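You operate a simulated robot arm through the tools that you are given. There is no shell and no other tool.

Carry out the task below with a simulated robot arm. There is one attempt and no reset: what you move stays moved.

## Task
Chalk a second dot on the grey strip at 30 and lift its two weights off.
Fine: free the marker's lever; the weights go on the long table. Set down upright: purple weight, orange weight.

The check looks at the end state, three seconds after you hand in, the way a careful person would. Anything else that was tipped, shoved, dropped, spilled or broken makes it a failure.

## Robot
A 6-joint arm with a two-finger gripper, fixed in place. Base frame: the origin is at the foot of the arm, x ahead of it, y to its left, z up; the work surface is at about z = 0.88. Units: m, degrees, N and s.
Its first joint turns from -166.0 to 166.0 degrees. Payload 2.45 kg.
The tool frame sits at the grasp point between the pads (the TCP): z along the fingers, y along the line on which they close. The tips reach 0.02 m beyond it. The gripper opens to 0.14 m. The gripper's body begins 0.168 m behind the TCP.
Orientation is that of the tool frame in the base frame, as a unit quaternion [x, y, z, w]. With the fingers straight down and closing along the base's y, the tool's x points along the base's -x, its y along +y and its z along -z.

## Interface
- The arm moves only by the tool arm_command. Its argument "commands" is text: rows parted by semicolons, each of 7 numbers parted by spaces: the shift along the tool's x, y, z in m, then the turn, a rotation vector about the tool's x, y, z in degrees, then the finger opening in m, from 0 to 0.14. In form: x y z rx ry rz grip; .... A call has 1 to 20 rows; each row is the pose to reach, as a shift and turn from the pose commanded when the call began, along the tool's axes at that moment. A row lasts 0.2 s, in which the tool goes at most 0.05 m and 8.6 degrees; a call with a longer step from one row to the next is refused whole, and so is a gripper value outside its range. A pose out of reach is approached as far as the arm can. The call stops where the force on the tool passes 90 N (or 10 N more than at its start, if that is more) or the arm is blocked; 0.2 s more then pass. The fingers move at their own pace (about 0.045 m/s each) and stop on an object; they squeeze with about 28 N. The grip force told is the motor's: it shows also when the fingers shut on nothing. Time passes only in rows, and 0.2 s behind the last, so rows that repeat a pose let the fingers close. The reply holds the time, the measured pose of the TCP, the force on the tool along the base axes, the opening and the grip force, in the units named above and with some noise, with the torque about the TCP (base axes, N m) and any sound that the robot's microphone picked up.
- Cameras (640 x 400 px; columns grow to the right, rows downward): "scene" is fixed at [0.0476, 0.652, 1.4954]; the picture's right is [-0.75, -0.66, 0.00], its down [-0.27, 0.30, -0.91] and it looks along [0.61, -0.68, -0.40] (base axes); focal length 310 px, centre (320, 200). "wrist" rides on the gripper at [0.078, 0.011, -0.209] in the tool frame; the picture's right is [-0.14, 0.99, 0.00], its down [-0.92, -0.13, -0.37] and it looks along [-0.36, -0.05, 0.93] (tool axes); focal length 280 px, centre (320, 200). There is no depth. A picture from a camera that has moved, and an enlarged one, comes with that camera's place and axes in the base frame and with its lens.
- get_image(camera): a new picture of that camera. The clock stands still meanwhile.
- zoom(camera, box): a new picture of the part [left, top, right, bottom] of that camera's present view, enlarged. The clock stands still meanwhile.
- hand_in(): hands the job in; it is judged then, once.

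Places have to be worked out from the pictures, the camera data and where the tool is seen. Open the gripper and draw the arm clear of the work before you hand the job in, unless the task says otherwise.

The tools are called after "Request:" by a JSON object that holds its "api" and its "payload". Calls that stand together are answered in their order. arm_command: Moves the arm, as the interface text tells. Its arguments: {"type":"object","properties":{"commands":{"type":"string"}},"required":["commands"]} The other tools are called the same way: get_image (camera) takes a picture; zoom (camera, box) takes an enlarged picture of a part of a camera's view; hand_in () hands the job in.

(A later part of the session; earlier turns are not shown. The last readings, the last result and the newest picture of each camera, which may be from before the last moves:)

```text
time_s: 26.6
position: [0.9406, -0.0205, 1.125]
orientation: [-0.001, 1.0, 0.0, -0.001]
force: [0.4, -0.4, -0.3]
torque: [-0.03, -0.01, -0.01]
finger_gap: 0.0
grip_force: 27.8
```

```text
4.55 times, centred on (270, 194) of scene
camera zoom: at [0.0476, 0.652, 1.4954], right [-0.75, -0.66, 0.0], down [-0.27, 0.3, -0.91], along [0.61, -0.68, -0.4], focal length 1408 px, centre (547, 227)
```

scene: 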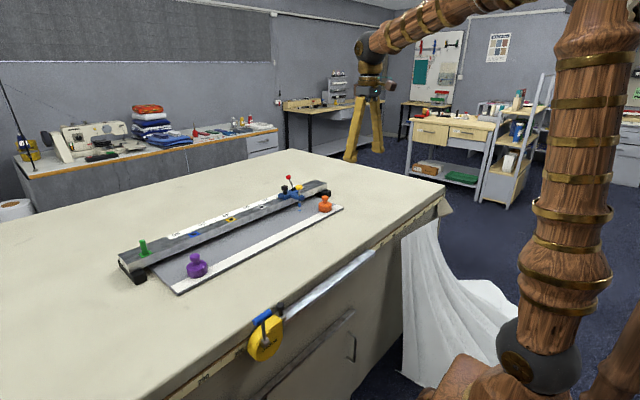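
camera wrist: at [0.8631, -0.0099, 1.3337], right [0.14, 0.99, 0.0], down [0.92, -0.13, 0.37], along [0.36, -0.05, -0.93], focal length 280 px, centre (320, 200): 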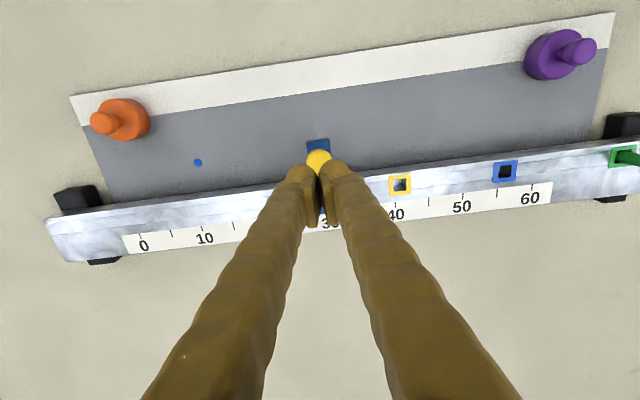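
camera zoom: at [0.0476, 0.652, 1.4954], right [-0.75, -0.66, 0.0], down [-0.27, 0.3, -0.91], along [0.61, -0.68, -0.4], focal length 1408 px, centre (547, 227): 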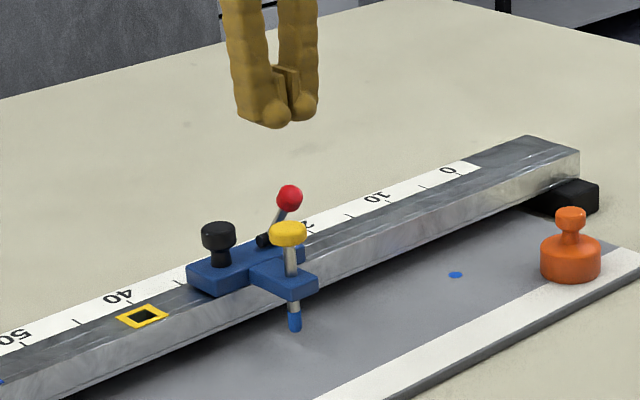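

The tool is straight down over the button with the fingers shut. I'll shift 5 mm in +x to centre the tip footprint, then descend to about 1 cm above the button and check.

Request:
{"api": "arm_command", "payload": {"commands": "-0.005 0.001 0 0 0 0 0; -0.005 0.001 0.03 0 0 0 0; -0.005 0.001 0.06 0 0 0 0; -0.005 0.001 0.085 0 0 0 0; -0.005 0.001 0.085 0 0 0 0"}}

Request:
{"api": "zoom", "payload": {"camera": "scene", "box": [220, 160, 320, 222]}}

Request:
{"api": "zoom", "payload": {"camera": "wrist", "box": [240, 100, 400, 240]}}

```text
time_s: 27.8
position: [0.9457, -0.0192, 1.0402]
orientation: [0.0, 1.0, 0.0, 0.0]
force: [0.0, 0.1, -0.5]
torque: [-0.01, -0.03, -0.03]
finger_gap: 0.0
grip_force: 27.9
```

```text
6.40 times, centred on (270, 191) of scene
camera zoom: at [0.0476, 0.652, 1.4954], right [-0.75, -0.66, 0.0], down [-0.27, 0.3, -0.91], along [0.61, -0.68, -0.4], focal length 1982 px, centre (640, 258)
```

zoom: 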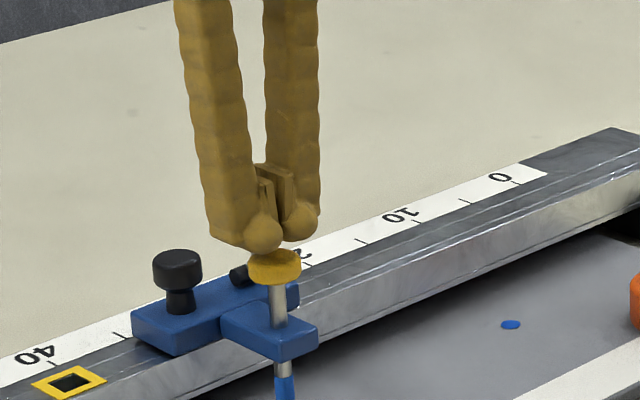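

```text
2.86 times, centred on (320, 170) of wrist
camera zoom: at [0.8676, -0.0084, 1.2484], right [0.14, 0.99, 0.0], down [0.92, -0.13, 0.37], along [0.36, -0.05, -0.93], focal length 801 px, centre (320, 286)
```

zoom: 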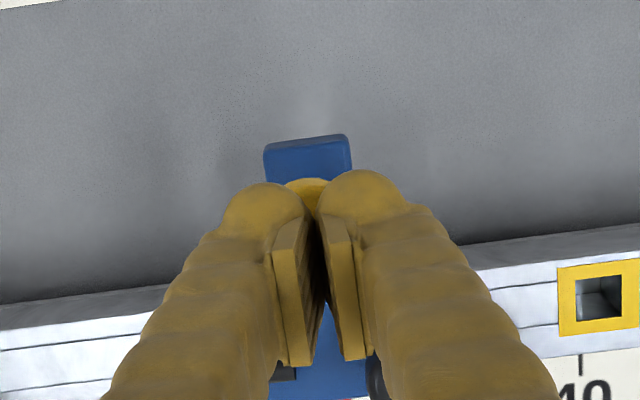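

The fingers are visibly thicker than nominal (about 26 mm each), so the -y finger is close to the lever head. Touching it would also explain the small carriage shift at release. I'll move 12 mm in +y and then 8 mm in +x, so the -y finger alone sits centred over the button and clear of the lever.

Request:
{"api": "arm_command", "payload": {"commands": "0 0.006 -0.004 0 0 0 0; 0 0.012 -0.004 0 0 0 0; -0.008 0.012 -0.004 0 0 0 0; -0.008 0.012 -0.004 0 0 0 0"}}

Request:
{"api": "zoom", "payload": {"camera": "scene", "box": [220, 160, 320, 222]}}

Request:
{"api": "zoom", "payload": {"camera": "wrist", "box": [240, 100, 400, 240]}}

```text
time_s: 28.8
position: [0.9539, -0.0081, 1.0433]
orientation: [0.0, 1.0, 0.001, 0.0]
force: [-0.3, 0.5, 0.2]
torque: [0.02, 0.0, 0.01]
finger_gap: 0.0
grip_force: 28.2
```

```text
6.40 times, centred on (270, 191) of scene
camera zoom: at [0.0476, 0.652, 1.4954], right [-0.75, -0.66, 0.0], down [-0.27, 0.3, -0.91], along [0.61, -0.68, -0.4], focal length 1982 px, centre (640, 258)
```

zoom: 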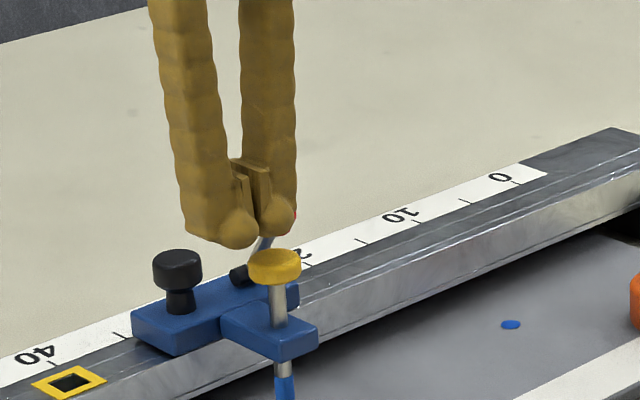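

```text
2.86 times, centred on (320, 170) of wrist
camera zoom: at [0.8755, 0.0028, 1.2527], right [0.14, 0.99, 0.0], down [0.92, -0.13, 0.37], along [0.37, -0.05, -0.93], focal length 801 px, centre (320, 286)
```

zoom: 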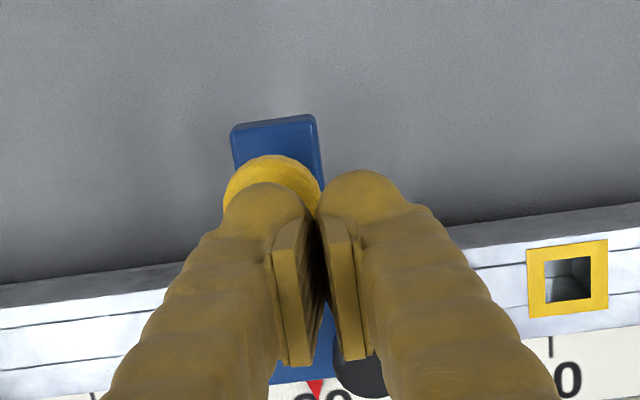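

The -y fingertip is now centred on the button in both x and y (within about 2 mm) and clear of the lever. I'll descend slowly to find first contact.

Request:
{"api": "arm_command", "payload": {"commands": "0 0 0.006 0 0 0 0; 0 0 0.012 0 0 0 0; 0 0 0.018 0 0 0 0; 0 0 0.023 0 0 0 0; 0 0 0.023 0 0 0 0"}}

Request:
{"api": "zoom", "payload": {"camera": "scene", "box": [220, 170, 320, 232]}}

```text
time_s: 30.0
position: [0.9558, -0.0074, 1.0214]
orientation: [0.0, 1.0, 0.0, 0.0]
force: [0.9, 0.4, 2.8]
torque: [-0.03, -0.01, 0.0]
finger_gap: 0.0
grip_force: 28.0
```

```text
6.40 times, centred on (270, 201) of scene
camera zoom: at [0.0476, 0.652, 1.4954], right [-0.75, -0.66, 0.0], down [-0.27, 0.3, -0.91], along [0.61, -0.68, -0.4], focal length 1982 px, centre (640, 194)
```

zoom: 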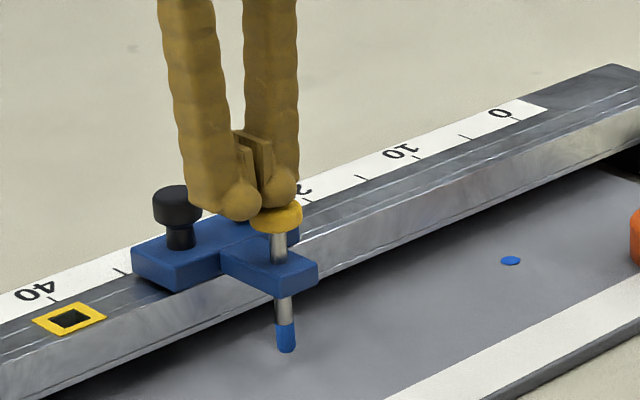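

Contact: 2.8 N, and the tip has come down about 8 mm with the carriage in place. I'll press on in small steps and watch for the force to rise as the chalk touches the strip.

Request:
{"api": "arm_command", "payload": {"commands": "0 0 0.003 0 0 0 0; 0 0 0.006 0 0 0 0; 0 0 0.008 0 0 0 0; 0 0 0.008 0 0 0 0"}}

Request:
{"api": "zoom", "payload": {"camera": "scene", "box": [220, 170, 320, 232]}}

```text
time_s: 31.0
position: [0.9545, -0.0079, 1.0133]
orientation: [0.0, 1.0, 0.0, 0.001]
force: [-0.5, 1.4, 4.7]
torque: [-0.02, 0.07, 0.0]
finger_gap: 0.0001
grip_force: 28.3
heard: click
```

```text
6.40 times, centred on (270, 201) of scene
camera zoom: at [0.0476, 0.652, 1.4954], right [-0.75, -0.66, 0.0], down [-0.27, 0.3, -0.91], along [0.61, -0.68, -0.4], focal length 1982 px, centre (640, 194)
```

zoom: 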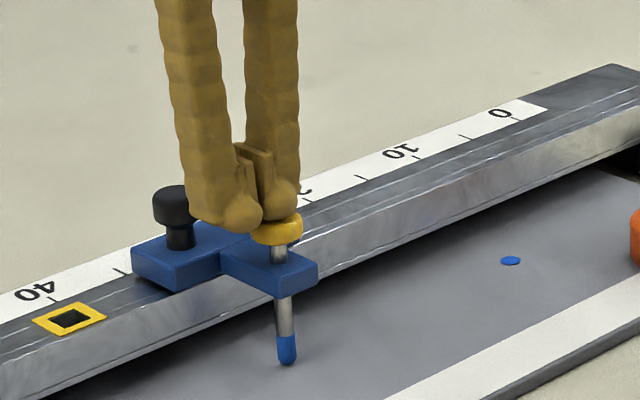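

A click was heard at 4.7 N, likely the marker striking. I'll lift straight up and check for the dot.

Request:
{"api": "arm_command", "payload": {"commands": "0 0 -0.01 0 0 0 0; 0 0 -0.03 0 0 0 0; 0 0 -0.06 0 0 0 0; 0 0 -0.1 0 0 0 0; 0 0 -0.1 0 0 0 0"}}

Request:
{"api": "zoom", "payload": {"camera": "scene", "box": [220, 170, 320, 232]}}

Request:
{"api": "get_image", "payload": {"camera": "wrist"}}

```text
time_s: 32.2
position: [0.9543, -0.0076, 1.1121]
orientation: [0.0, 1.0, 0.0, 0.0]
force: [-0.4, -0.7, -1.1]
torque: [0.02, 0.0, 0.01]
finger_gap: 0.0
grip_force: 28.3
```

```text
6.40 times, centred on (270, 201) of scene
camera zoom: at [0.0476, 0.652, 1.4954], right [-0.75, -0.66, 0.0], down [-0.27, 0.3, -0.91], along [0.61, -0.68, -0.4], focal length 1982 px, centre (640, 194)
```

zoom: 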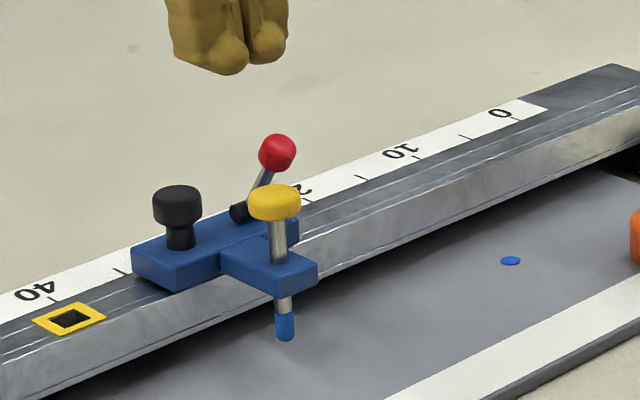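

```text
taken
camera wrist: at [0.8761, 0.0027, 1.3216], right [0.14, 0.99, 0.0], down [0.92, -0.13, 0.37], along [0.36, -0.05, -0.93], focal length 280 px, centre (320, 200)
```

wrist: 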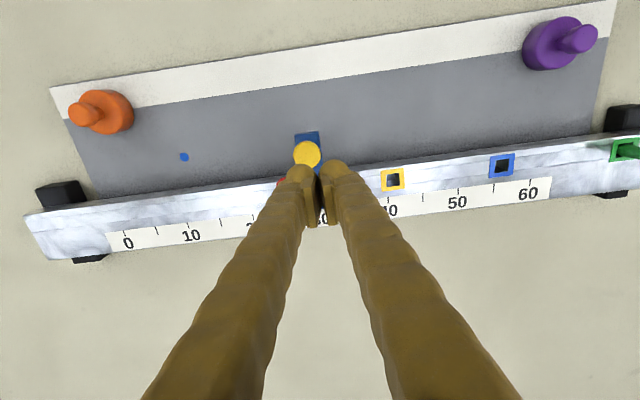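

The tip sprang back up. I'll zoom tightly on the strip under the tip to see whether a dot was left.

Request:
{"api": "zoom", "payload": {"camera": "scene", "box": [245, 205, 285, 230]}}

Request:
{"api": "zoom", "payload": {"camera": "wrist", "box": [260, 100, 360, 170]}}

```text
16.00 times, centred on (265, 218) of scene
camera zoom: at [0.0476, 0.652, 1.4954], right [-0.75, -0.66, 0.0], down [-0.27, 0.3, -0.91], along [0.61, -0.68, -0.4], focal length 4954 px, centre (1200, -80)
```

zoom: 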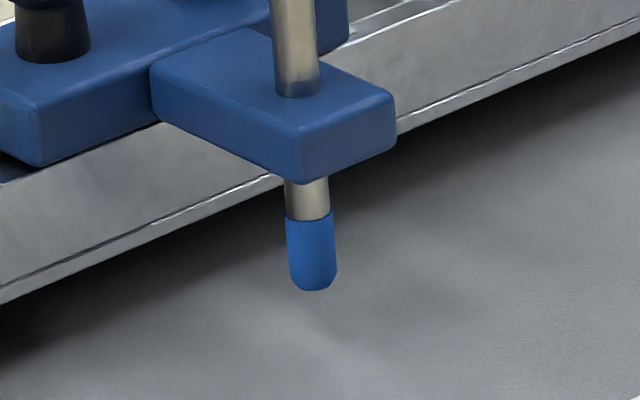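

```text
5.71 times, centred on (310, 135) of wrist
camera zoom: at [0.8761, 0.0027, 1.3216], right [0.14, 0.99, 0.0], down [0.92, -0.13, 0.37], along [0.36, -0.05, -0.93], focal length 1602 px, centre (377, 571)
```

zoom: 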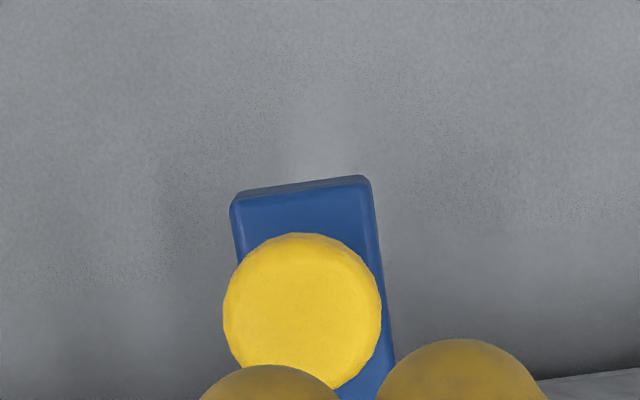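

No dot there: that press stopped roughly 1 mm short of the strip. The carriage hasn't moved (button still at y≈-0.0218), so I'll go back down to the same spot and press deeper, watching the force.

Request:
{"api": "arm_command", "payload": {"commands": "0 0 0.03 0 0 0 0; 0 0 0.06 0 0 0 0; 0 0 0.08 0 0 0 0; 0 0 0.088 0 0 0 0; 0 0 0.094 0 0 0 0; 0 0 0.099 0 0 0 0; 0 0 0.102 0 0 0 0; 0 0 0.104 0 0 0 0; 0 0 0.104 0 0 0 0"}}

Request:
{"api": "zoom", "payload": {"camera": "scene", "box": [245, 200, 285, 225]}}

```text
time_s: 34.2
position: [0.9542, -0.0081, 1.0107]
orientation: [0.0, 1.0, 0.001, 0.002]
force: [7.0, -0.9, 30.6]
torque: [-0.36, 0.19, 0.09]
finger_gap: 0.0
grip_force: 27.9
heard: click
```

```text
16.00 times, centred on (265, 212) of scene
camera zoom: at [0.0476, 0.652, 1.4954], right [-0.75, -0.66, 0.0], down [-0.27, 0.3, -0.91], along [0.61, -0.68, -0.4], focal length 4954 px, centre (1200, 0)
```

zoom: 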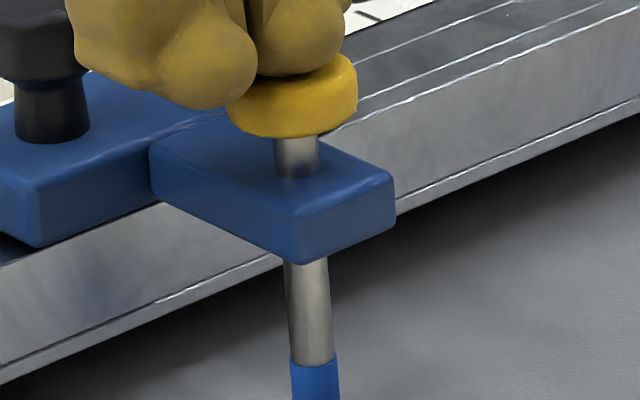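

Now 30.6 N, so it is at the bottom of its travel, with another click. I'll lift off and look again.

Request:
{"api": "zoom", "payload": {"camera": "scene", "box": [245, 210, 285, 235]}}

Request:
{"api": "arm_command", "payload": {"commands": "0 0 -0.01 0 0 0 0; 0 0 -0.03 0 0 0 0; 0 0 -0.06 0 0 0 0; 0 0 -0.1 0 0 0 0; 0 0 -0.1 0 0 0 0"}}

Request:
{"api": "zoom", "payload": {"camera": "scene", "box": [245, 205, 285, 230]}}

```text
16.00 times, centred on (265, 222) of scene
camera zoom: at [0.0476, 0.652, 1.4954], right [-0.75, -0.66, 0.0], down [-0.27, 0.3, -0.91], along [0.61, -0.68, -0.4], focal length 4954 px, centre (1200, -160)
```

zoom: 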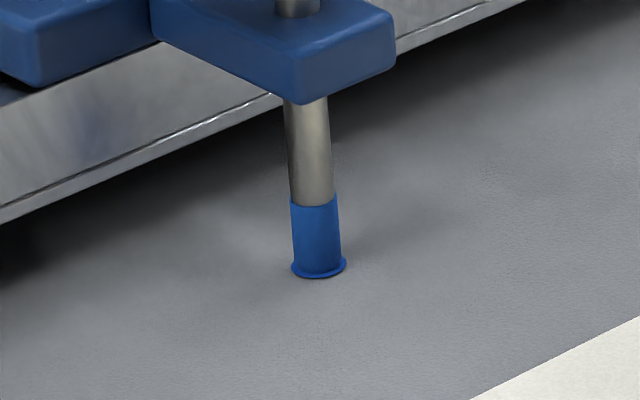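

```text
time_s: 35.4
position: [0.9551, -0.009, 1.1087]
orientation: [0.0, 1.0, 0.001, 0.0]
force: [0.0, 0.5, 0.1]
torque: [-0.01, -0.03, 0.02]
finger_gap: 0.0001
grip_force: 28.5
```

```text
16.00 times, centred on (265, 218) of scene
camera zoom: at [0.0476, 0.652, 1.4954], right [-0.75, -0.66, 0.0], down [-0.27, 0.3, -0.91], along [0.61, -0.68, -0.4], focal length 4954 px, centre (1200, -80)
```

zoom: 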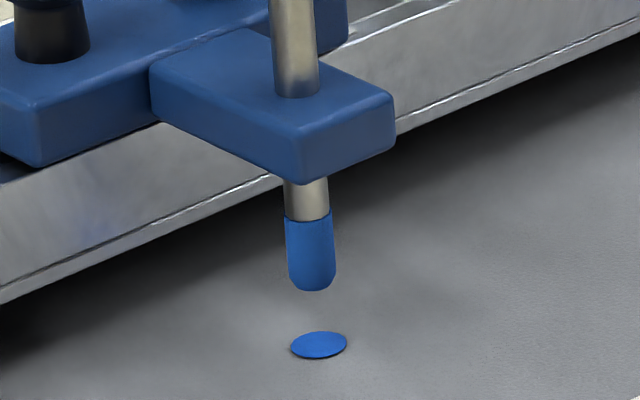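

The second dot is on the strip, directly below the tip. Next come the weights: orange is near (0.862, -0.300) with its knob head at z≈0.945–0.963, and purple is near (0.868, 0.309). I'll travel above the orange weight with the gripper open to 60 mm.

Request:
{"api": "arm_command", "payload": {"commands": "0.0115 -0.0364 -0.005 0 0 0 0.0; 0.023 -0.0728 -0.005 0 0 0 0.0; 0.0345 -0.109 -0.005 0 0 0 0.02; 0.046 -0.1455 -0.005 0 0 0 0.04; 0.0575 -0.182 -0.005 0 0 0 0.06; 0.069 -0.2183 -0.005 0 0 0 0.06; 0.0805 -0.2546 0.01 0 0 0 0.06; 0.092 -0.291 0.03 0 0 0 0.06; 0.092 -0.291 0.03 0 0 0 0.06"}}

Request:
{"api": "get_image", "payload": {"camera": "wrist"}}

Request:
{"api": "zoom", "payload": {"camera": "scene", "box": [240, 140, 370, 221]}}

```text
time_s: 37.4
position: [0.8617, -0.2991, 1.0789]
orientation: [-0.001, 1.0, 0.0, 0.0]
force: [0.2, -0.4, 0.4]
torque: [-0.01, -0.03, 0.01]
finger_gap: 0.0602
grip_force: 0.1
```

```text
taken
camera wrist: at [0.7836, -0.2885, 1.2872], right [0.14, 0.99, 0.0], down [0.92, -0.13, 0.37], along [0.36, -0.05, -0.93], focal length 280 px, centre (320, 200)
```

wrist: 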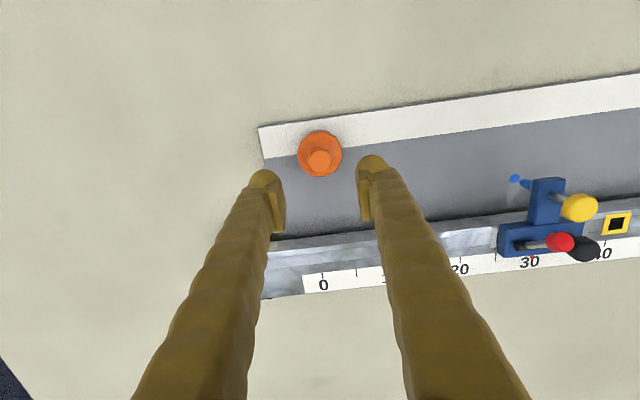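

```text
4.92 times, centred on (305, 180) of scene
camera zoom: at [0.0476, 0.652, 1.4954], right [-0.75, -0.66, 0.0], down [-0.27, 0.3, -0.91], along [0.61, -0.68, -0.4], focal length 1524 px, centre (394, 296)
```

zoom: 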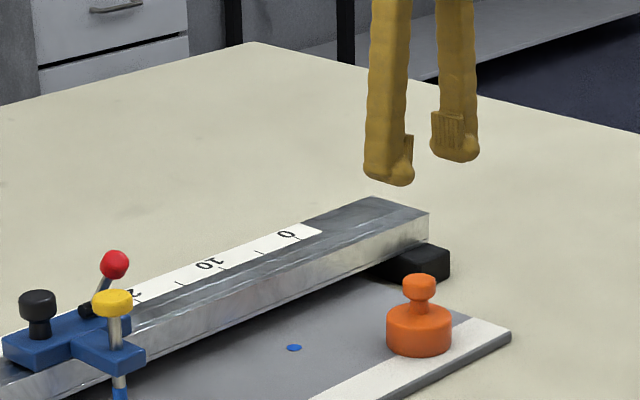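

The knob head is at about (0.860, -0.3005), right under the TCP. I'll descend to TCP z≈0.952, where the tips stay above the weight body, then close.

Request:
{"api": "arm_command", "payload": {"commands": "0.001 -0.001 0.035 0 0 0 0.06; 0.001 -0.001 0.07 0 0 0 0.06; 0.001 -0.001 0.1 0 0 0 0.06; 0.001 -0.001 0.115 0 0 0 0.06; 0.001 -0.001 0.127 0 0 0 0.06; 0.001 -0.001 0.127 0 0 0 0.06"}}

Request:
{"api": "zoom", "payload": {"camera": "scene", "box": [280, 160, 370, 216]}}

Request:
{"api": "zoom", "payload": {"camera": "wrist", "box": [220, 100, 420, 240]}}

```text
time_s: 38.8
position: [0.8617, -0.2996, 0.9516]
orientation: [0.0, 1.0, 0.0, 0.0]
force: [-0.6, 0.2, 0.2]
torque: [-0.01, 0.01, -0.03]
finger_gap: 0.0601
grip_force: 0.2
```

```text
7.11 times, centred on (325, 188) of scene
camera zoom: at [0.0476, 0.652, 1.4954], right [-0.75, -0.66, 0.0], down [-0.27, 0.3, -0.91], along [0.61, -0.68, -0.4], focal length 2202 px, centre (284, 285)
```

zoom: 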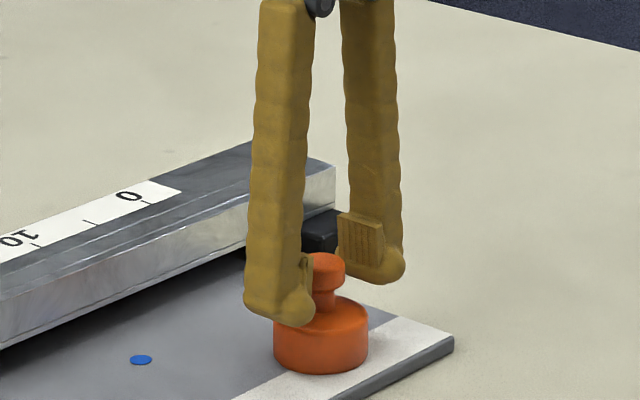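

```text
2.86 times, centred on (320, 170) of wrist
camera zoom: at [0.7827, -0.2887, 1.1602], right [0.14, 0.99, 0.0], down [0.92, -0.13, 0.37], along [0.36, -0.05, -0.93], focal length 801 px, centre (320, 286)
```

zoom: 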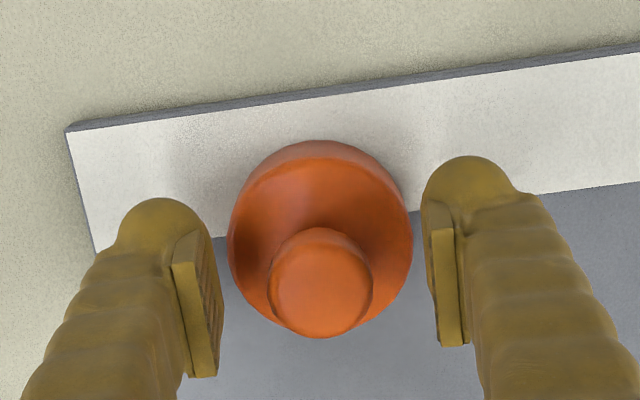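

The head is centred between the pads and nothing is touching. I'll close on it.

Request:
{"api": "arm_command", "payload": {"commands": "0 0 0 0 0 0 0.04; 0 0 0 0 0 0 0.02; 0 0 0 0 0 0 0.0; 0 0 0 0 0 0 0.0; 0 0 0 0 0 0 0.0"}}

Request:
{"api": "zoom", "payload": {"camera": "scene", "box": [280, 160, 370, 216]}}

```text
time_s: 40.0
position: [0.8607, -0.3009, 0.9513]
orientation: [-0.001, 1.0, -0.001, 0.0]
force: [-0.3, -4.4, 0.8]
torque: [-0.02, -0.02, -0.01]
finger_gap: 0.0277
grip_force: 27.9
```

```text
7.11 times, centred on (325, 188) of scene
camera zoom: at [0.0476, 0.652, 1.4954], right [-0.75, -0.66, 0.0], down [-0.27, 0.3, -0.91], along [0.61, -0.68, -0.4], focal length 2202 px, centre (284, 285)
```

zoom: 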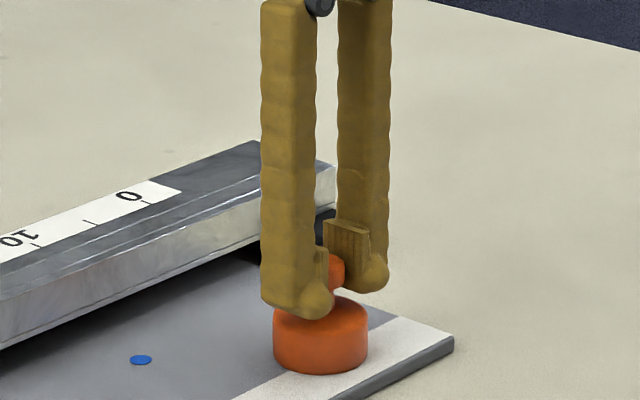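

The orange head is gripped (27.7 mm). I'll lift slowly, straight up.

Request:
{"api": "arm_command", "payload": {"commands": "0 0 -0.005 0 0 0 0; 0 0 -0.01 0 0 0 0; 0 0 -0.02 0 0 0 0; 0 0 -0.035 0 0 0 0; 0 0 -0.05 0 0 0 0; 0 0 -0.05 0 0 0 0"}}

Request:
{"api": "zoom", "payload": {"camera": "scene", "box": [280, 150, 370, 206]}}

```text
time_s: 41.4
position: [0.8612, -0.3004, 1.0013]
orientation: [0.0, 1.0, 0.0, 0.0]
force: [-0.6, 1.0, -7.6]
torque: [-0.03, 0.01, -0.02]
finger_gap: 0.0276
grip_force: 28.3
```

```text
7.11 times, centred on (325, 178) of scene
camera zoom: at [0.0476, 0.652, 1.4954], right [-0.75, -0.66, 0.0], down [-0.27, 0.3, -0.91], along [0.61, -0.68, -0.4], focal length 2202 px, centre (284, 356)
```

zoom: 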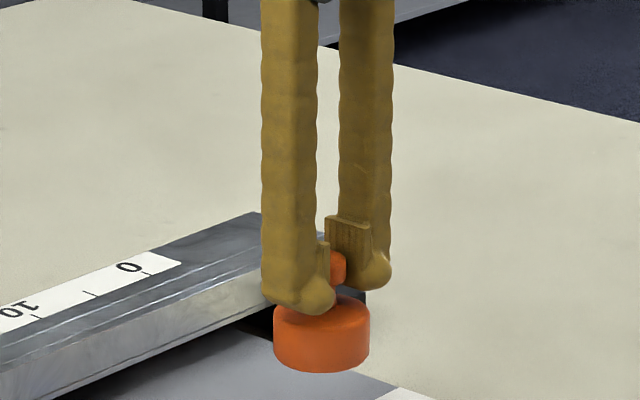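

The weight hangs upright at 7.6 N. I'll carry it toward the robot to x≈0.70, clear of the strip.

Request:
{"api": "arm_command", "payload": {"commands": "0.015 0 0 0 0 0 0; 0.04 0 0 0 0 0 0; 0.065 0 0 0 0 0 0; 0.09 0 0 0 0 0 0; 0.115 0 0 0 0 0 0; 0.14 0 0 0 0 0 0; 0.155 0 0 0 0 0 0; 0.161 0 0 0 0 0 0; 0.161 0 0 0 0 0 0"}}

Request:
{"api": "get_image", "payload": {"camera": "wrist"}}

Request:
{"api": "zoom", "payload": {"camera": "scene", "box": [280, 140, 440, 240]}}

```text
time_s: 43.4
position: [0.6999, -0.2985, 1.004]
orientation: [0.0, 1.0, 0.0, 0.0]
force: [-0.2, 0.4, -7.7]
torque: [0.04, 0.01, 0.0]
finger_gap: 0.0277
grip_force: 27.6
```

```text
taken
camera wrist: at [0.6216, -0.2893, 1.2106], right [0.14, 0.99, 0.0], down [0.92, -0.13, 0.37], along [0.36, -0.05, -0.93], focal length 280 px, centre (320, 200)
```

wrist: 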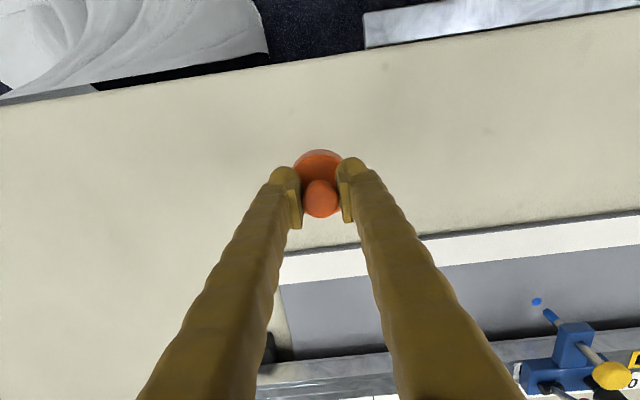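

```text
4.00 times, centred on (360, 190) of scene
camera zoom: at [0.0476, 0.652, 1.4954], right [-0.75, -0.66, 0.0], down [-0.27, 0.3, -0.91], along [0.61, -0.68, -0.4], focal length 1239 px, centre (160, 240)
```

zoom: 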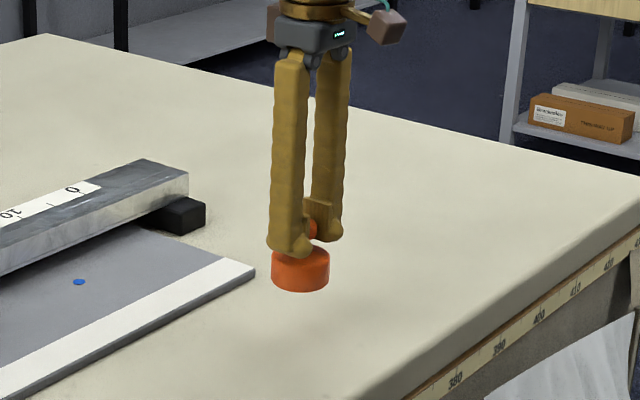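

It hangs over clear table. I'll lower it to just above the surface, then in small steps until the load comes off.

Request:
{"api": "arm_command", "payload": {"commands": "0 0 0.02 0 0 0 0; 0 0 0.04 0 0 0 0; 0 0 0.05 0 0 0 0; 0 0 0.054 0 0 0 0; 0 0 0.054 0 0 0 0"}}

```text
time_s: 44.6
position: [0.6999, -0.301, 0.9477]
orientation: [0.0, 1.0, 0.0, 0.0]
force: [-0.4, 0.3, -7.8]
torque: [-0.02, 0.02, 0.0]
finger_gap: 0.0277
grip_force: 28.6
```

It still carries the full weight, so there is no contact yet. I'll lower in 1 mm steps.

Request:
{"api": "arm_command", "payload": {"commands": "0 0 0.001 0 0 0 0; 0 0 0.002 0 0 0 0; 0 0 0.003 0 0 0 0; 0 0 0.003 0 0 0 0"}}

```text
time_s: 45.6
position: [0.7001, -0.2985, 0.9439]
orientation: [0.0, 1.0, 0.0, 0.001]
force: [-0.6, -0.4, -7.4]
torque: [0.0, 0.04, -0.03]
finger_gap: 0.0274
grip_force: 28.2
```

Still hanging free at 7.4 N. Continuing down in 1 mm steps.

Request:
{"api": "arm_command", "payload": {"commands": "0 0 0.001 0 0 0 0; 0 0 0.002 0 0 0 0; 0 0 0.003 0 0 0 0; 0 0 0.003 0 0 0 0"}}

Request:
{"api": "zoom", "payload": {"camera": "scene", "box": [320, 175, 400, 225]}}

```text
time_s: 46.6
position: [0.6994, -0.2989, 0.9423]
orientation: [0.0, 1.0, 0.0, 0.0]
force: [-0.3, -0.3, -7.3]
torque: [0.01, 0.02, -0.03]
finger_gap: 0.0271
grip_force: 27.9
```

```text
8.00 times, centred on (360, 200) of scene
camera zoom: at [0.0476, 0.652, 1.4954], right [-0.75, -0.66, 0.0], down [-0.27, 0.3, -0.91], along [0.61, -0.68, -0.4], focal length 2477 px, centre (0, 200)
```

zoom: 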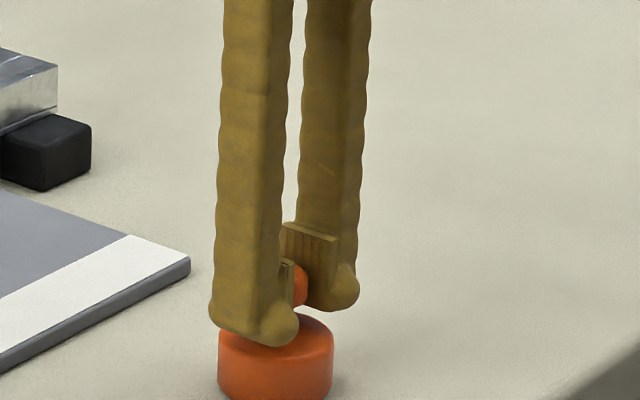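

Still 7.3 N. I'll continue another 3 mm in small steps.

Request:
{"api": "arm_command", "payload": {"commands": "0 0 0.001 0 0 0 0; 0 0 0.002 0 0 0 0; 0 0 0.003 0 0 0 0; 0 0 0.003 0 0 0 0"}}

Request:
{"api": "zoom", "payload": {"camera": "scene", "box": [320, 180, 400, 230]}}

```text
time_s: 47.6
position: [0.6994, -0.2986, 0.9394]
orientation: [0.0, 1.0, 0.0, 0.0]
force: [-2.5, -4.5, 0.7]
torque: [-0.02, 0.02, -0.01]
finger_gap: 0.0271
grip_force: 27.8
```

```text
8.00 times, centred on (360, 205) of scene
camera zoom: at [0.0476, 0.652, 1.4954], right [-0.75, -0.66, 0.0], down [-0.27, 0.3, -0.91], along [0.61, -0.68, -0.4], focal length 2477 px, centre (0, 160)
```

zoom: 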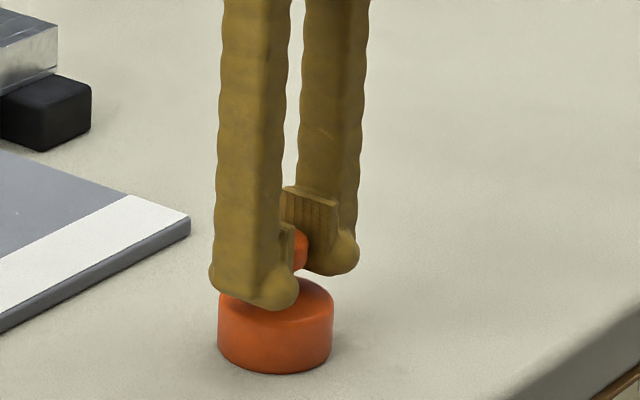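

The load is off (0.7 N up), so the weight is resting on the table upright. I'll open and rise straight up.

Request:
{"api": "arm_command", "payload": {"commands": "0 0 0 0 0 0 0.03; 0 0 0 0 0 0 0.045; 0 0 0 0 0 0 0.06; 0 0 0 0 0 0 0.06; 0 0 -0.02 0 0 0 0.06; 0 0 -0.06 0 0 0 0.06; 0 0 -0.1 0 0 0 0.06; 0 0 -0.14 0 0 0 0.06; 0 0 -0.14 0 0 0 0.06"}}

Request:
{"api": "get_image", "payload": {"camera": "wrist"}}

Request:
{"api": "get_image", "payload": {"camera": "scene"}}

```text
time_s: 49.6
position: [0.7006, -0.2991, 1.0786]
orientation: [0.0, 1.0, 0.0, 0.001]
force: [0.4, 0.2, -0.5]
torque: [-0.01, 0.0, -0.01]
finger_gap: 0.0601
grip_force: 0.2
```

```text
taken
camera wrist: at [0.622, -0.2886, 1.2877], right [0.14, 0.99, 0.0], down [0.92, -0.13, 0.37], along [0.36, -0.05, -0.93], focal length 280 px, centre (320, 200)
```

wrist: 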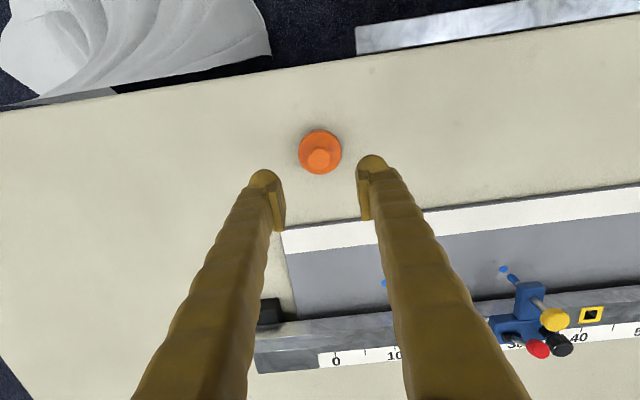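

```text
taken
```

scene: 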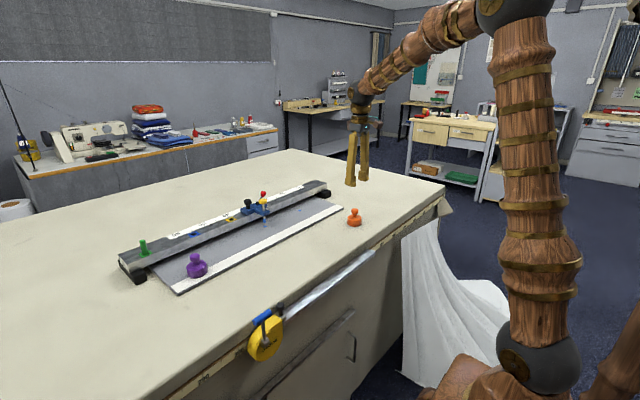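

Orange is standing upright on the table. Now I'll travel over to above the purple weight near (0.868, 0.309), staying high.

Request:
{"api": "arm_command", "payload": {"commands": "-0.0112 0.0405 -0.0013 0 0 0 0.06; -0.0223 0.0811 -0.0027 0 0 0 0.06; -0.0335 0.1216 -0.004 0 0 0 0.06; -0.0446 0.1621 -0.0053 0 0 0 0.06; -0.0558 0.2027 -0.0067 0 0 0 0.06; -0.067 0.2432 -0.008 0 0 0 0.06; -0.0781 0.2837 -0.0093 0 0 0 0.06; -0.0893 0.3243 -0.0107 0 0 0 0.06; -0.1004 0.3648 -0.012 0 0 0 0.06; -0.1116 0.4053 -0.0133 0 0 0 0.06; -0.1228 0.4459 -0.0147 0 0 0 0.06; -0.1339 0.4864 -0.016 0 0 0 0.06; -0.1451 0.5269 -0.0173 0 0 0 0.06; -0.1562 0.5675 -0.0187 0 0 0 0.06; -0.1674 0.608 -0.02 0 0 0 0.06; -0.1674 0.608 -0.02 0 0 0 0.06"}}

Request:
{"api": "get_image", "payload": {"camera": "wrist"}}

Request:
{"api": "zoom", "payload": {"camera": "scene", "box": [110, 160, 290, 300]}}

```text
time_s: 53.0
position: [0.8667, 0.3098, 1.1009]
orientation: [-0.001, 1.0, 0.0, 0.0]
force: [-0.2, 0.1, 0.5]
torque: [0.01, -0.01, 0.02]
finger_gap: 0.0602
grip_force: 0.0
```

```text
taken
camera wrist: at [0.7892, 0.3199, 1.3083], right [0.14, 0.99, 0.0], down [0.92, -0.13, 0.37], along [0.36, -0.05, -0.93], focal length 280 px, centre (320, 200)
```

wrist: 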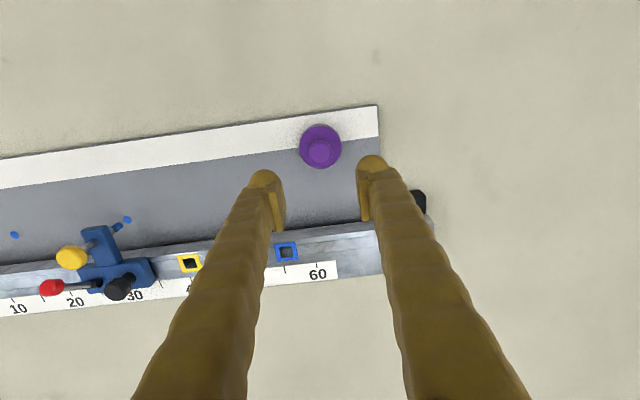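

```text
2.86 times, centred on (200, 230) of scene
camera zoom: at [0.0476, 0.652, 1.4954], right [-0.75, -0.66, 0.0], down [-0.27, 0.3, -0.91], along [0.61, -0.68, -0.4], focal length 885 px, centre (663, 114)
```

zoom: 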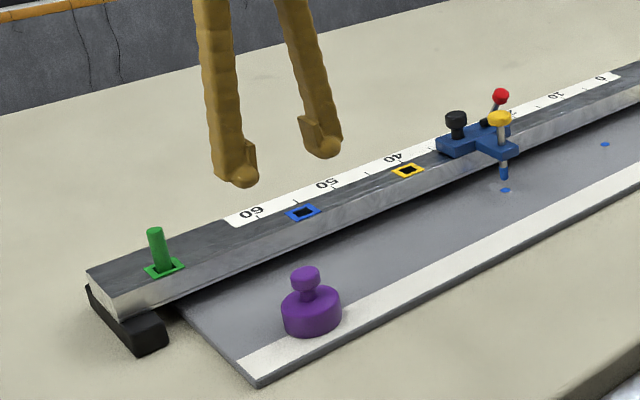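

Purple's head is at about (0.861, 0.310). I'll shift 6 mm toward the robot, descend to the same gripping height as for orange, and check before closing.

Request:
{"api": "arm_command", "payload": {"commands": "0.006 0 0.03 0 0 0 0.06; 0.006 0 0.065 0 0 0 0.06; 0.006 0 0.1 0 0 0 0.06; 0.006 0 0.13 0 0 0 0.06; 0.006 0 0.147 0 0 0 0.06; 0.006 0 0.147 0 0 0 0.06"}}

Request:
{"api": "zoom", "payload": {"camera": "wrist", "box": [220, 100, 420, 240]}}

Request:
{"api": "zoom", "payload": {"camera": "scene", "box": [140, 210, 260, 285]}}

```text
time_s: 54.4
position: [0.8605, 0.3083, 0.9539]
orientation: [0.0, 1.0, 0.0, 0.0]
force: [0.5, 0.0, 0.4]
torque: [-0.01, -0.01, 0.01]
finger_gap: 0.0601
grip_force: 0.0
```

```text
2.86 times, centred on (320, 170) of wrist
camera zoom: at [0.7831, 0.319, 1.1614], right [0.14, 0.99, 0.0], down [0.92, -0.13, 0.37], along [0.37, -0.05, -0.93], focal length 801 px, centre (320, 286)
```

zoom: 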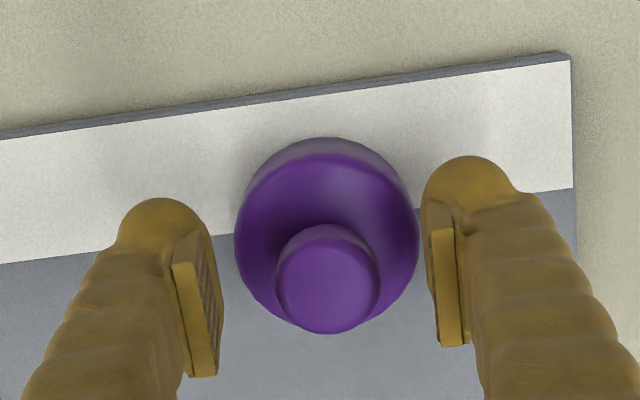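

```text
5.33 times, centred on (200, 248) of scene
camera zoom: at [0.0476, 0.652, 1.4954], right [-0.75, -0.66, 0.0], down [-0.27, 0.3, -0.91], along [0.61, -0.68, -0.4], focal length 1651 px, centre (960, -53)
```

zoom: 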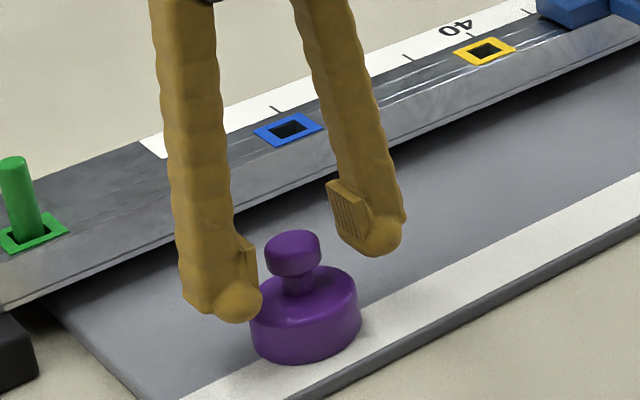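

The head sits about 2 mm to +y of centre, so I'll shift by that much and close.

Request:
{"api": "arm_command", "payload": {"commands": "0 0.0018 0 0 0 0 0.06; 0 0.0018 0 0 0 0 0.04; 0 0.0018 0 0 0 0 0.02; 0 0.0018 0 0 0 0 0.0; 0 0.0018 0 0 0 0 0.0; 0 0.0018 0 0 0 0 0.0"}}

```text
time_s: 55.8
position: [0.8605, 0.3093, 0.9535]
orientation: [0.0, 1.0, 0.0, 0.0]
force: [-0.5, 2.0, 1.0]
torque: [0.0, 0.0, 0.01]
finger_gap: 0.0286
grip_force: 28.0
```

Gripped at 28.6 mm. I'll lift it straight up slowly.

Request:
{"api": "arm_command", "payload": {"commands": "0 0 -0.005 0 0 0 0; 0 0 -0.01 0 0 0 0; 0 0 -0.02 0 0 0 0; 0 0 -0.035 0 0 0 0; 0 0 -0.05 0 0 0 0; 0 0 -0.05 0 0 0 0"}}

Request:
{"api": "zoom", "payload": {"camera": "scene", "box": [130, 200, 270, 288]}}

```text
time_s: 57.2
position: [0.8617, 0.3097, 1.0016]
orientation: [0.0, 1.0, 0.0, 0.0]
force: [-0.5, 0.0, -8.2]
torque: [0.01, 0.03, 0.01]
finger_gap: 0.0281
grip_force: 28.0
```

```text
4.55 times, centred on (200, 244) of scene
camera zoom: at [0.0476, 0.652, 1.4954], right [-0.75, -0.66, 0.0], down [-0.27, 0.3, -0.91], along [0.61, -0.68, -0.4], focal length 1408 px, centre (866, 0)
```

zoom: 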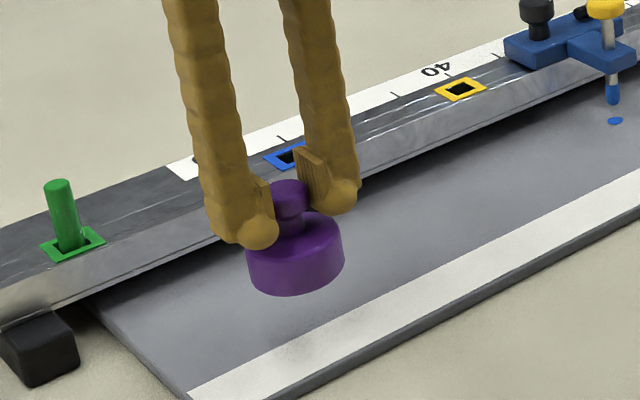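

Purple hangs upright at 8.2 N. I'll carry it straight toward the robot to x≈0.70, off the strip.

Request:
{"api": "arm_command", "payload": {"commands": "0.015 0 0 0 0 0 0; 0.04 0 0 0 0 0 0; 0.065 0 0 0 0 0 0; 0.09 0 0 0 0 0 0; 0.115 0 0 0 0 0 0; 0.14 0 0 0 0 0 0; 0.155 0 0 0 0 0 0; 0.161 0 0 0 0 0 0; 0.161 0 0 0 0 0 0"}}

Request:
{"api": "get_image", "payload": {"camera": "wrist"}}

Request:
{"api": "get_image", "payload": {"camera": "scene"}}

```text
time_s: 59.2
position: [0.7011, 0.3089, 1.0019]
orientation: [0.0, 1.0, 0.0, 0.0]
force: [-0.3, 0.0, -8.4]
torque: [0.02, 0.04, 0.01]
finger_gap: 0.028
grip_force: 28.3
```

```text
taken
camera wrist: at [0.6221, 0.3201, 1.2104], right [0.14, 0.99, 0.0], down [0.92, -0.13, 0.37], along [0.36, -0.05, -0.93], focal length 280 px, centre (320, 200)
```

wrist: 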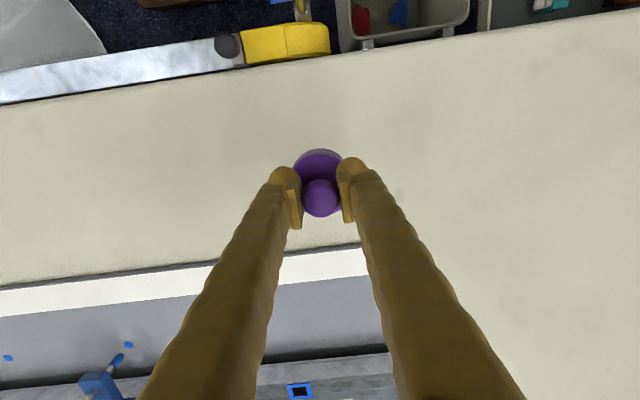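

```text
taken
```

scene: 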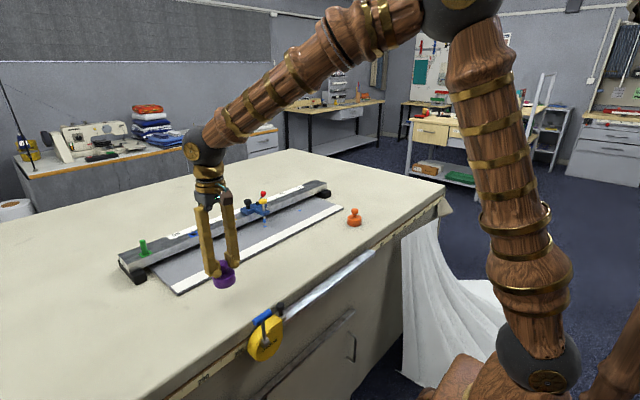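

It is over clear table, well away from the yellow holder on the front edge. I'll lower to just above contact height, then in millimetre steps.

Request:
{"api": "arm_command", "payload": {"commands": "0 0 0.02 0 0 0 0; 0 0 0.04 0 0 0 0; 0 0 0.052 0 0 0 0; 0 0 0.057 0 0 0 0; 0 0 0.059 0 0 0 0; 0 0 0.059 0 0 0 0"}}

```text
time_s: 60.6
position: [0.7013, 0.3099, 0.9434]
orientation: [0.001, 1.0, 0.0, -0.001]
force: [0.1, -0.3, -7.5]
torque: [0.01, 0.06, -0.03]
finger_gap: 0.028
grip_force: 28.1
```

Still hanging free (7.5 N). I'll lower 3 mm more in 1 mm steps.

Request:
{"api": "arm_command", "payload": {"commands": "0 0 0.001 0 0 0 0; 0 0 0.002 0 0 0 0; 0 0 0.003 0 0 0 0; 0 0 0.003 0 0 0 0"}}

Request:
{"api": "zoom", "payload": {"camera": "scene", "box": [170, 220, 290, 295]}}

```text
time_s: 61.6
position: [0.7005, 0.3099, 0.9403]
orientation: [-0.001, 1.0, 0.0, 0.0]
force: [-1.4, 1.9, -4.1]
torque: [-0.04, 0.09, 0.02]
finger_gap: 0.0281
grip_force: 27.8
```

```text
5.33 times, centred on (230, 258) of scene
camera zoom: at [0.0476, 0.652, 1.4954], right [-0.75, -0.66, 0.0], down [-0.27, 0.3, -0.91], along [0.61, -0.68, -0.4], focal length 1651 px, centre (800, -107)
```

zoom: 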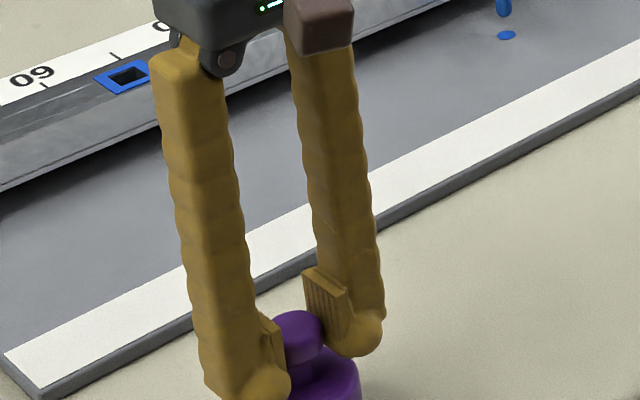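

The load is coming off (4.1 N), so the base is touching. I'll lower 0.7 mm more to settle it.

Request:
{"api": "arm_command", "payload": {"commands": "0 0 0.0004 0 0 0 0; 0 0 0.0007 0 0 0 0; 0 0 0.0007 0 0 0 0"}}

```text
time_s: 62.4
position: [0.7001, 0.3092, 0.9402]
orientation: [0.001, 1.0, 0.0, 0.0]
force: [-4.4, 0.5, 4.1]
torque: [-0.03, 0.01, -0.01]
finger_gap: 0.0275
grip_force: 27.9
```

The table now carries the weight (+4.1 N up). I'll open and rise straight up.

Request:
{"api": "arm_command", "payload": {"commands": "0 0 0 0 0 0 0.03; 0 0 0 0 0 0 0.045; 0 0 0 0 0 0 0.06; 0 0 0 0 0 0 0.06; 0 0 -0.02 0 0 0 0.06; 0 0 -0.06 0 0 0 0.06; 0 0 -0.1 0 0 0 0.06; 0 0 -0.15 0 0 0 0.06; 0 0 -0.2 0 0 0 0.06; 0 0 -0.25 0 0 0 0.06; 0 0 -0.25 0 0 0 0.06"}}

Request:
{"api": "get_image", "payload": {"camera": "scene"}}

Request:
{"api": "get_image", "payload": {"camera": "wrist"}}

```text
time_s: 64.8
position: [0.6999, 0.31, 1.1903]
orientation: [0.001, 1.0, 0.0, 0.0]
force: [-0.5, -0.3, -0.6]
torque: [0.03, 0.03, -0.02]
finger_gap: 0.0601
grip_force: 0.0
```

```text
taken
```

scene: 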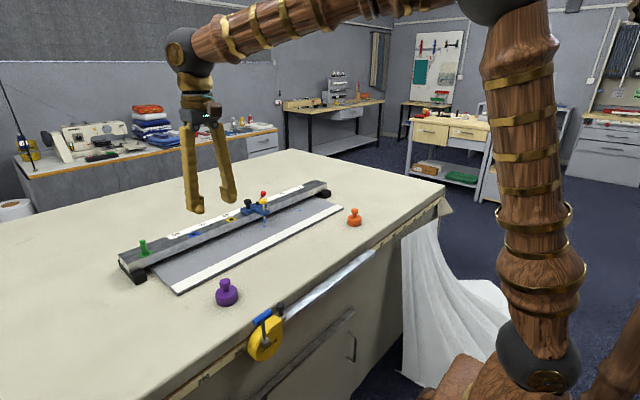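

```text
taken
camera wrist: at [0.6216, 0.3205, 1.3981], right [0.14, 0.99, 0.0], down [0.92, -0.13, 0.37], along [0.36, -0.05, -0.93], focal length 280 px, centre (320, 200)
```

wrist: 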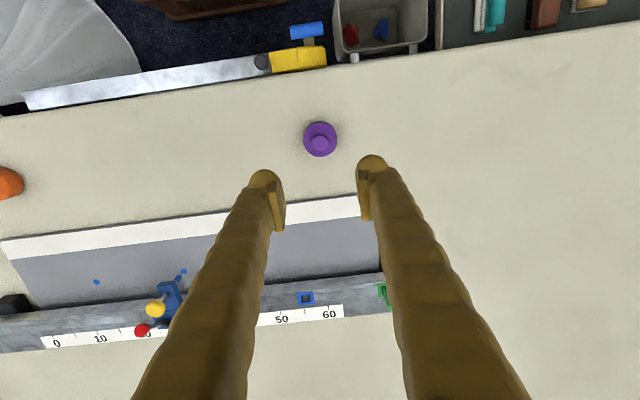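

Both weights stand upright on the table. I'll draw the arm back to a clear spot near the start pose, where I can check the second dot's reading from above.

Request:
{"api": "arm_command", "payload": {"commands": "0.0095 -0.0367 -0.003 0 0 0 0.06; 0.019 -0.0733 -0.006 0 0 0 0.06; 0.0285 -0.11 -0.009 0 0 0 0.06; 0.038 -0.1467 -0.012 0 0 0 0.06; 0.0475 -0.1833 -0.015 0 0 0 0.07; 0.057 -0.22 -0.018 0 0 0 0.08; 0.0665 -0.2567 -0.021 0 0 0 0.1; 0.076 -0.2933 -0.024 0 0 0 0.12; 0.086 -0.33 -0.027 0 0 0 0.14; 0.086 -0.33 -0.027 0 0 0 0.14; 0.086 -0.33 -0.027 0 0 0 0.14"}}

Request:
{"api": "get_image", "payload": {"camera": "wrist"}}

Request:
{"api": "zoom", "payload": {"camera": "scene", "box": [100, 160, 380, 335]}}

```text
time_s: 67.2
position: [0.6151, -0.0201, 1.2163]
orientation: [0.0, 1.0, 0.0, 0.0]
force: [0.0, -0.2, 0.2]
torque: [0.01, 0.02, -0.01]
finger_gap: 0.1398
grip_force: 0.0
```

```text
taken
camera wrist: at [0.5368, -0.0097, 1.4249], right [0.14, 0.99, 0.0], down [0.92, -0.13, 0.37], along [0.36, -0.05, -0.93], focal length 280 px, centre (320, 200)
```

wrist: 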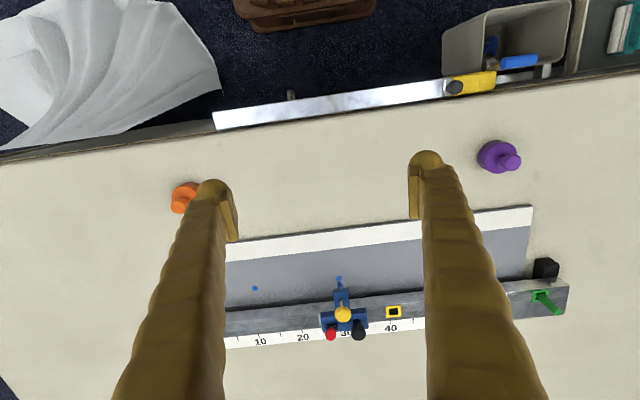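

```text
2.29 times, centred on (240, 248) of scene
camera zoom: at [0.0476, 0.652, 1.4954], right [-0.75, -0.66, 0.0], down [-0.27, 0.3, -0.91], along [0.61, -0.68, -0.4], focal length 708 px, centre (503, 91)
```

zoom: 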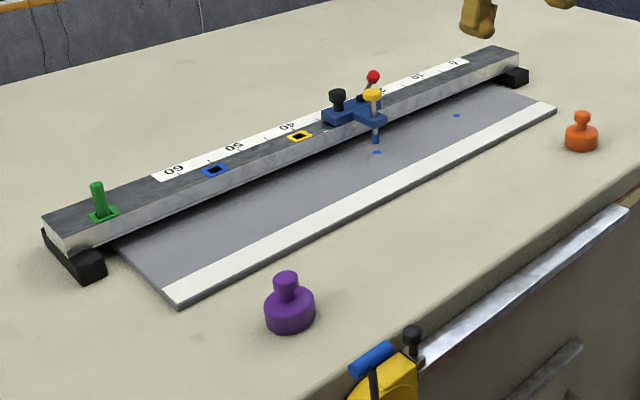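

Both weights are upright, the strip hasn't moved and two dots show. I'll zoom in once more to confirm the second dot's scale reading.

Request:
{"api": "zoom", "payload": {"camera": "wrist", "box": [230, 250, 430, 370]}}

Request:
{"api": "zoom", "payload": {"camera": "scene", "box": [225, 180, 305, 230]}}

```text
3.20 times, centred on (330, 310) of wrist
camera zoom: at [0.5368, -0.0097, 1.4249], right [0.14, 0.99, 0.0], down [0.92, -0.13, 0.37], along [0.36, -0.05, -0.93], focal length 897 px, centre (288, -152)
```

zoom: 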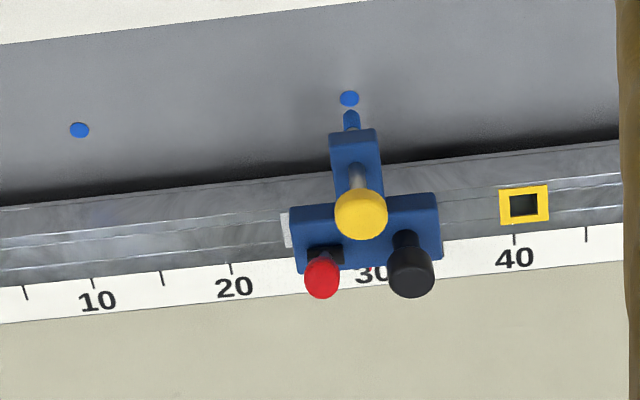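

```text
8.00 times, centred on (265, 205) of scene
camera zoom: at [0.0476, 0.652, 1.4954], right [-0.75, -0.66, 0.0], down [-0.27, 0.3, -0.91], along [0.61, -0.68, -0.4], focal length 2477 px, centre (760, 160)
```

zoom: 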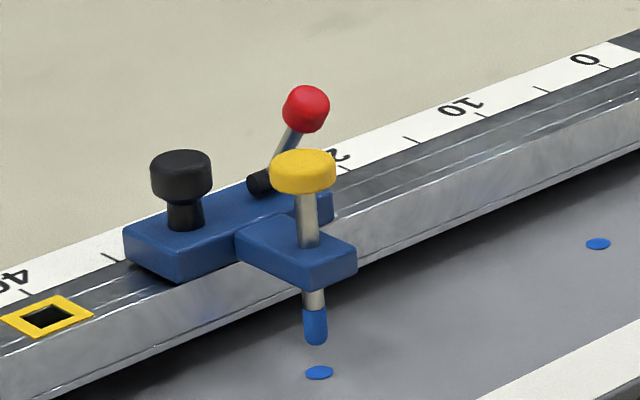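

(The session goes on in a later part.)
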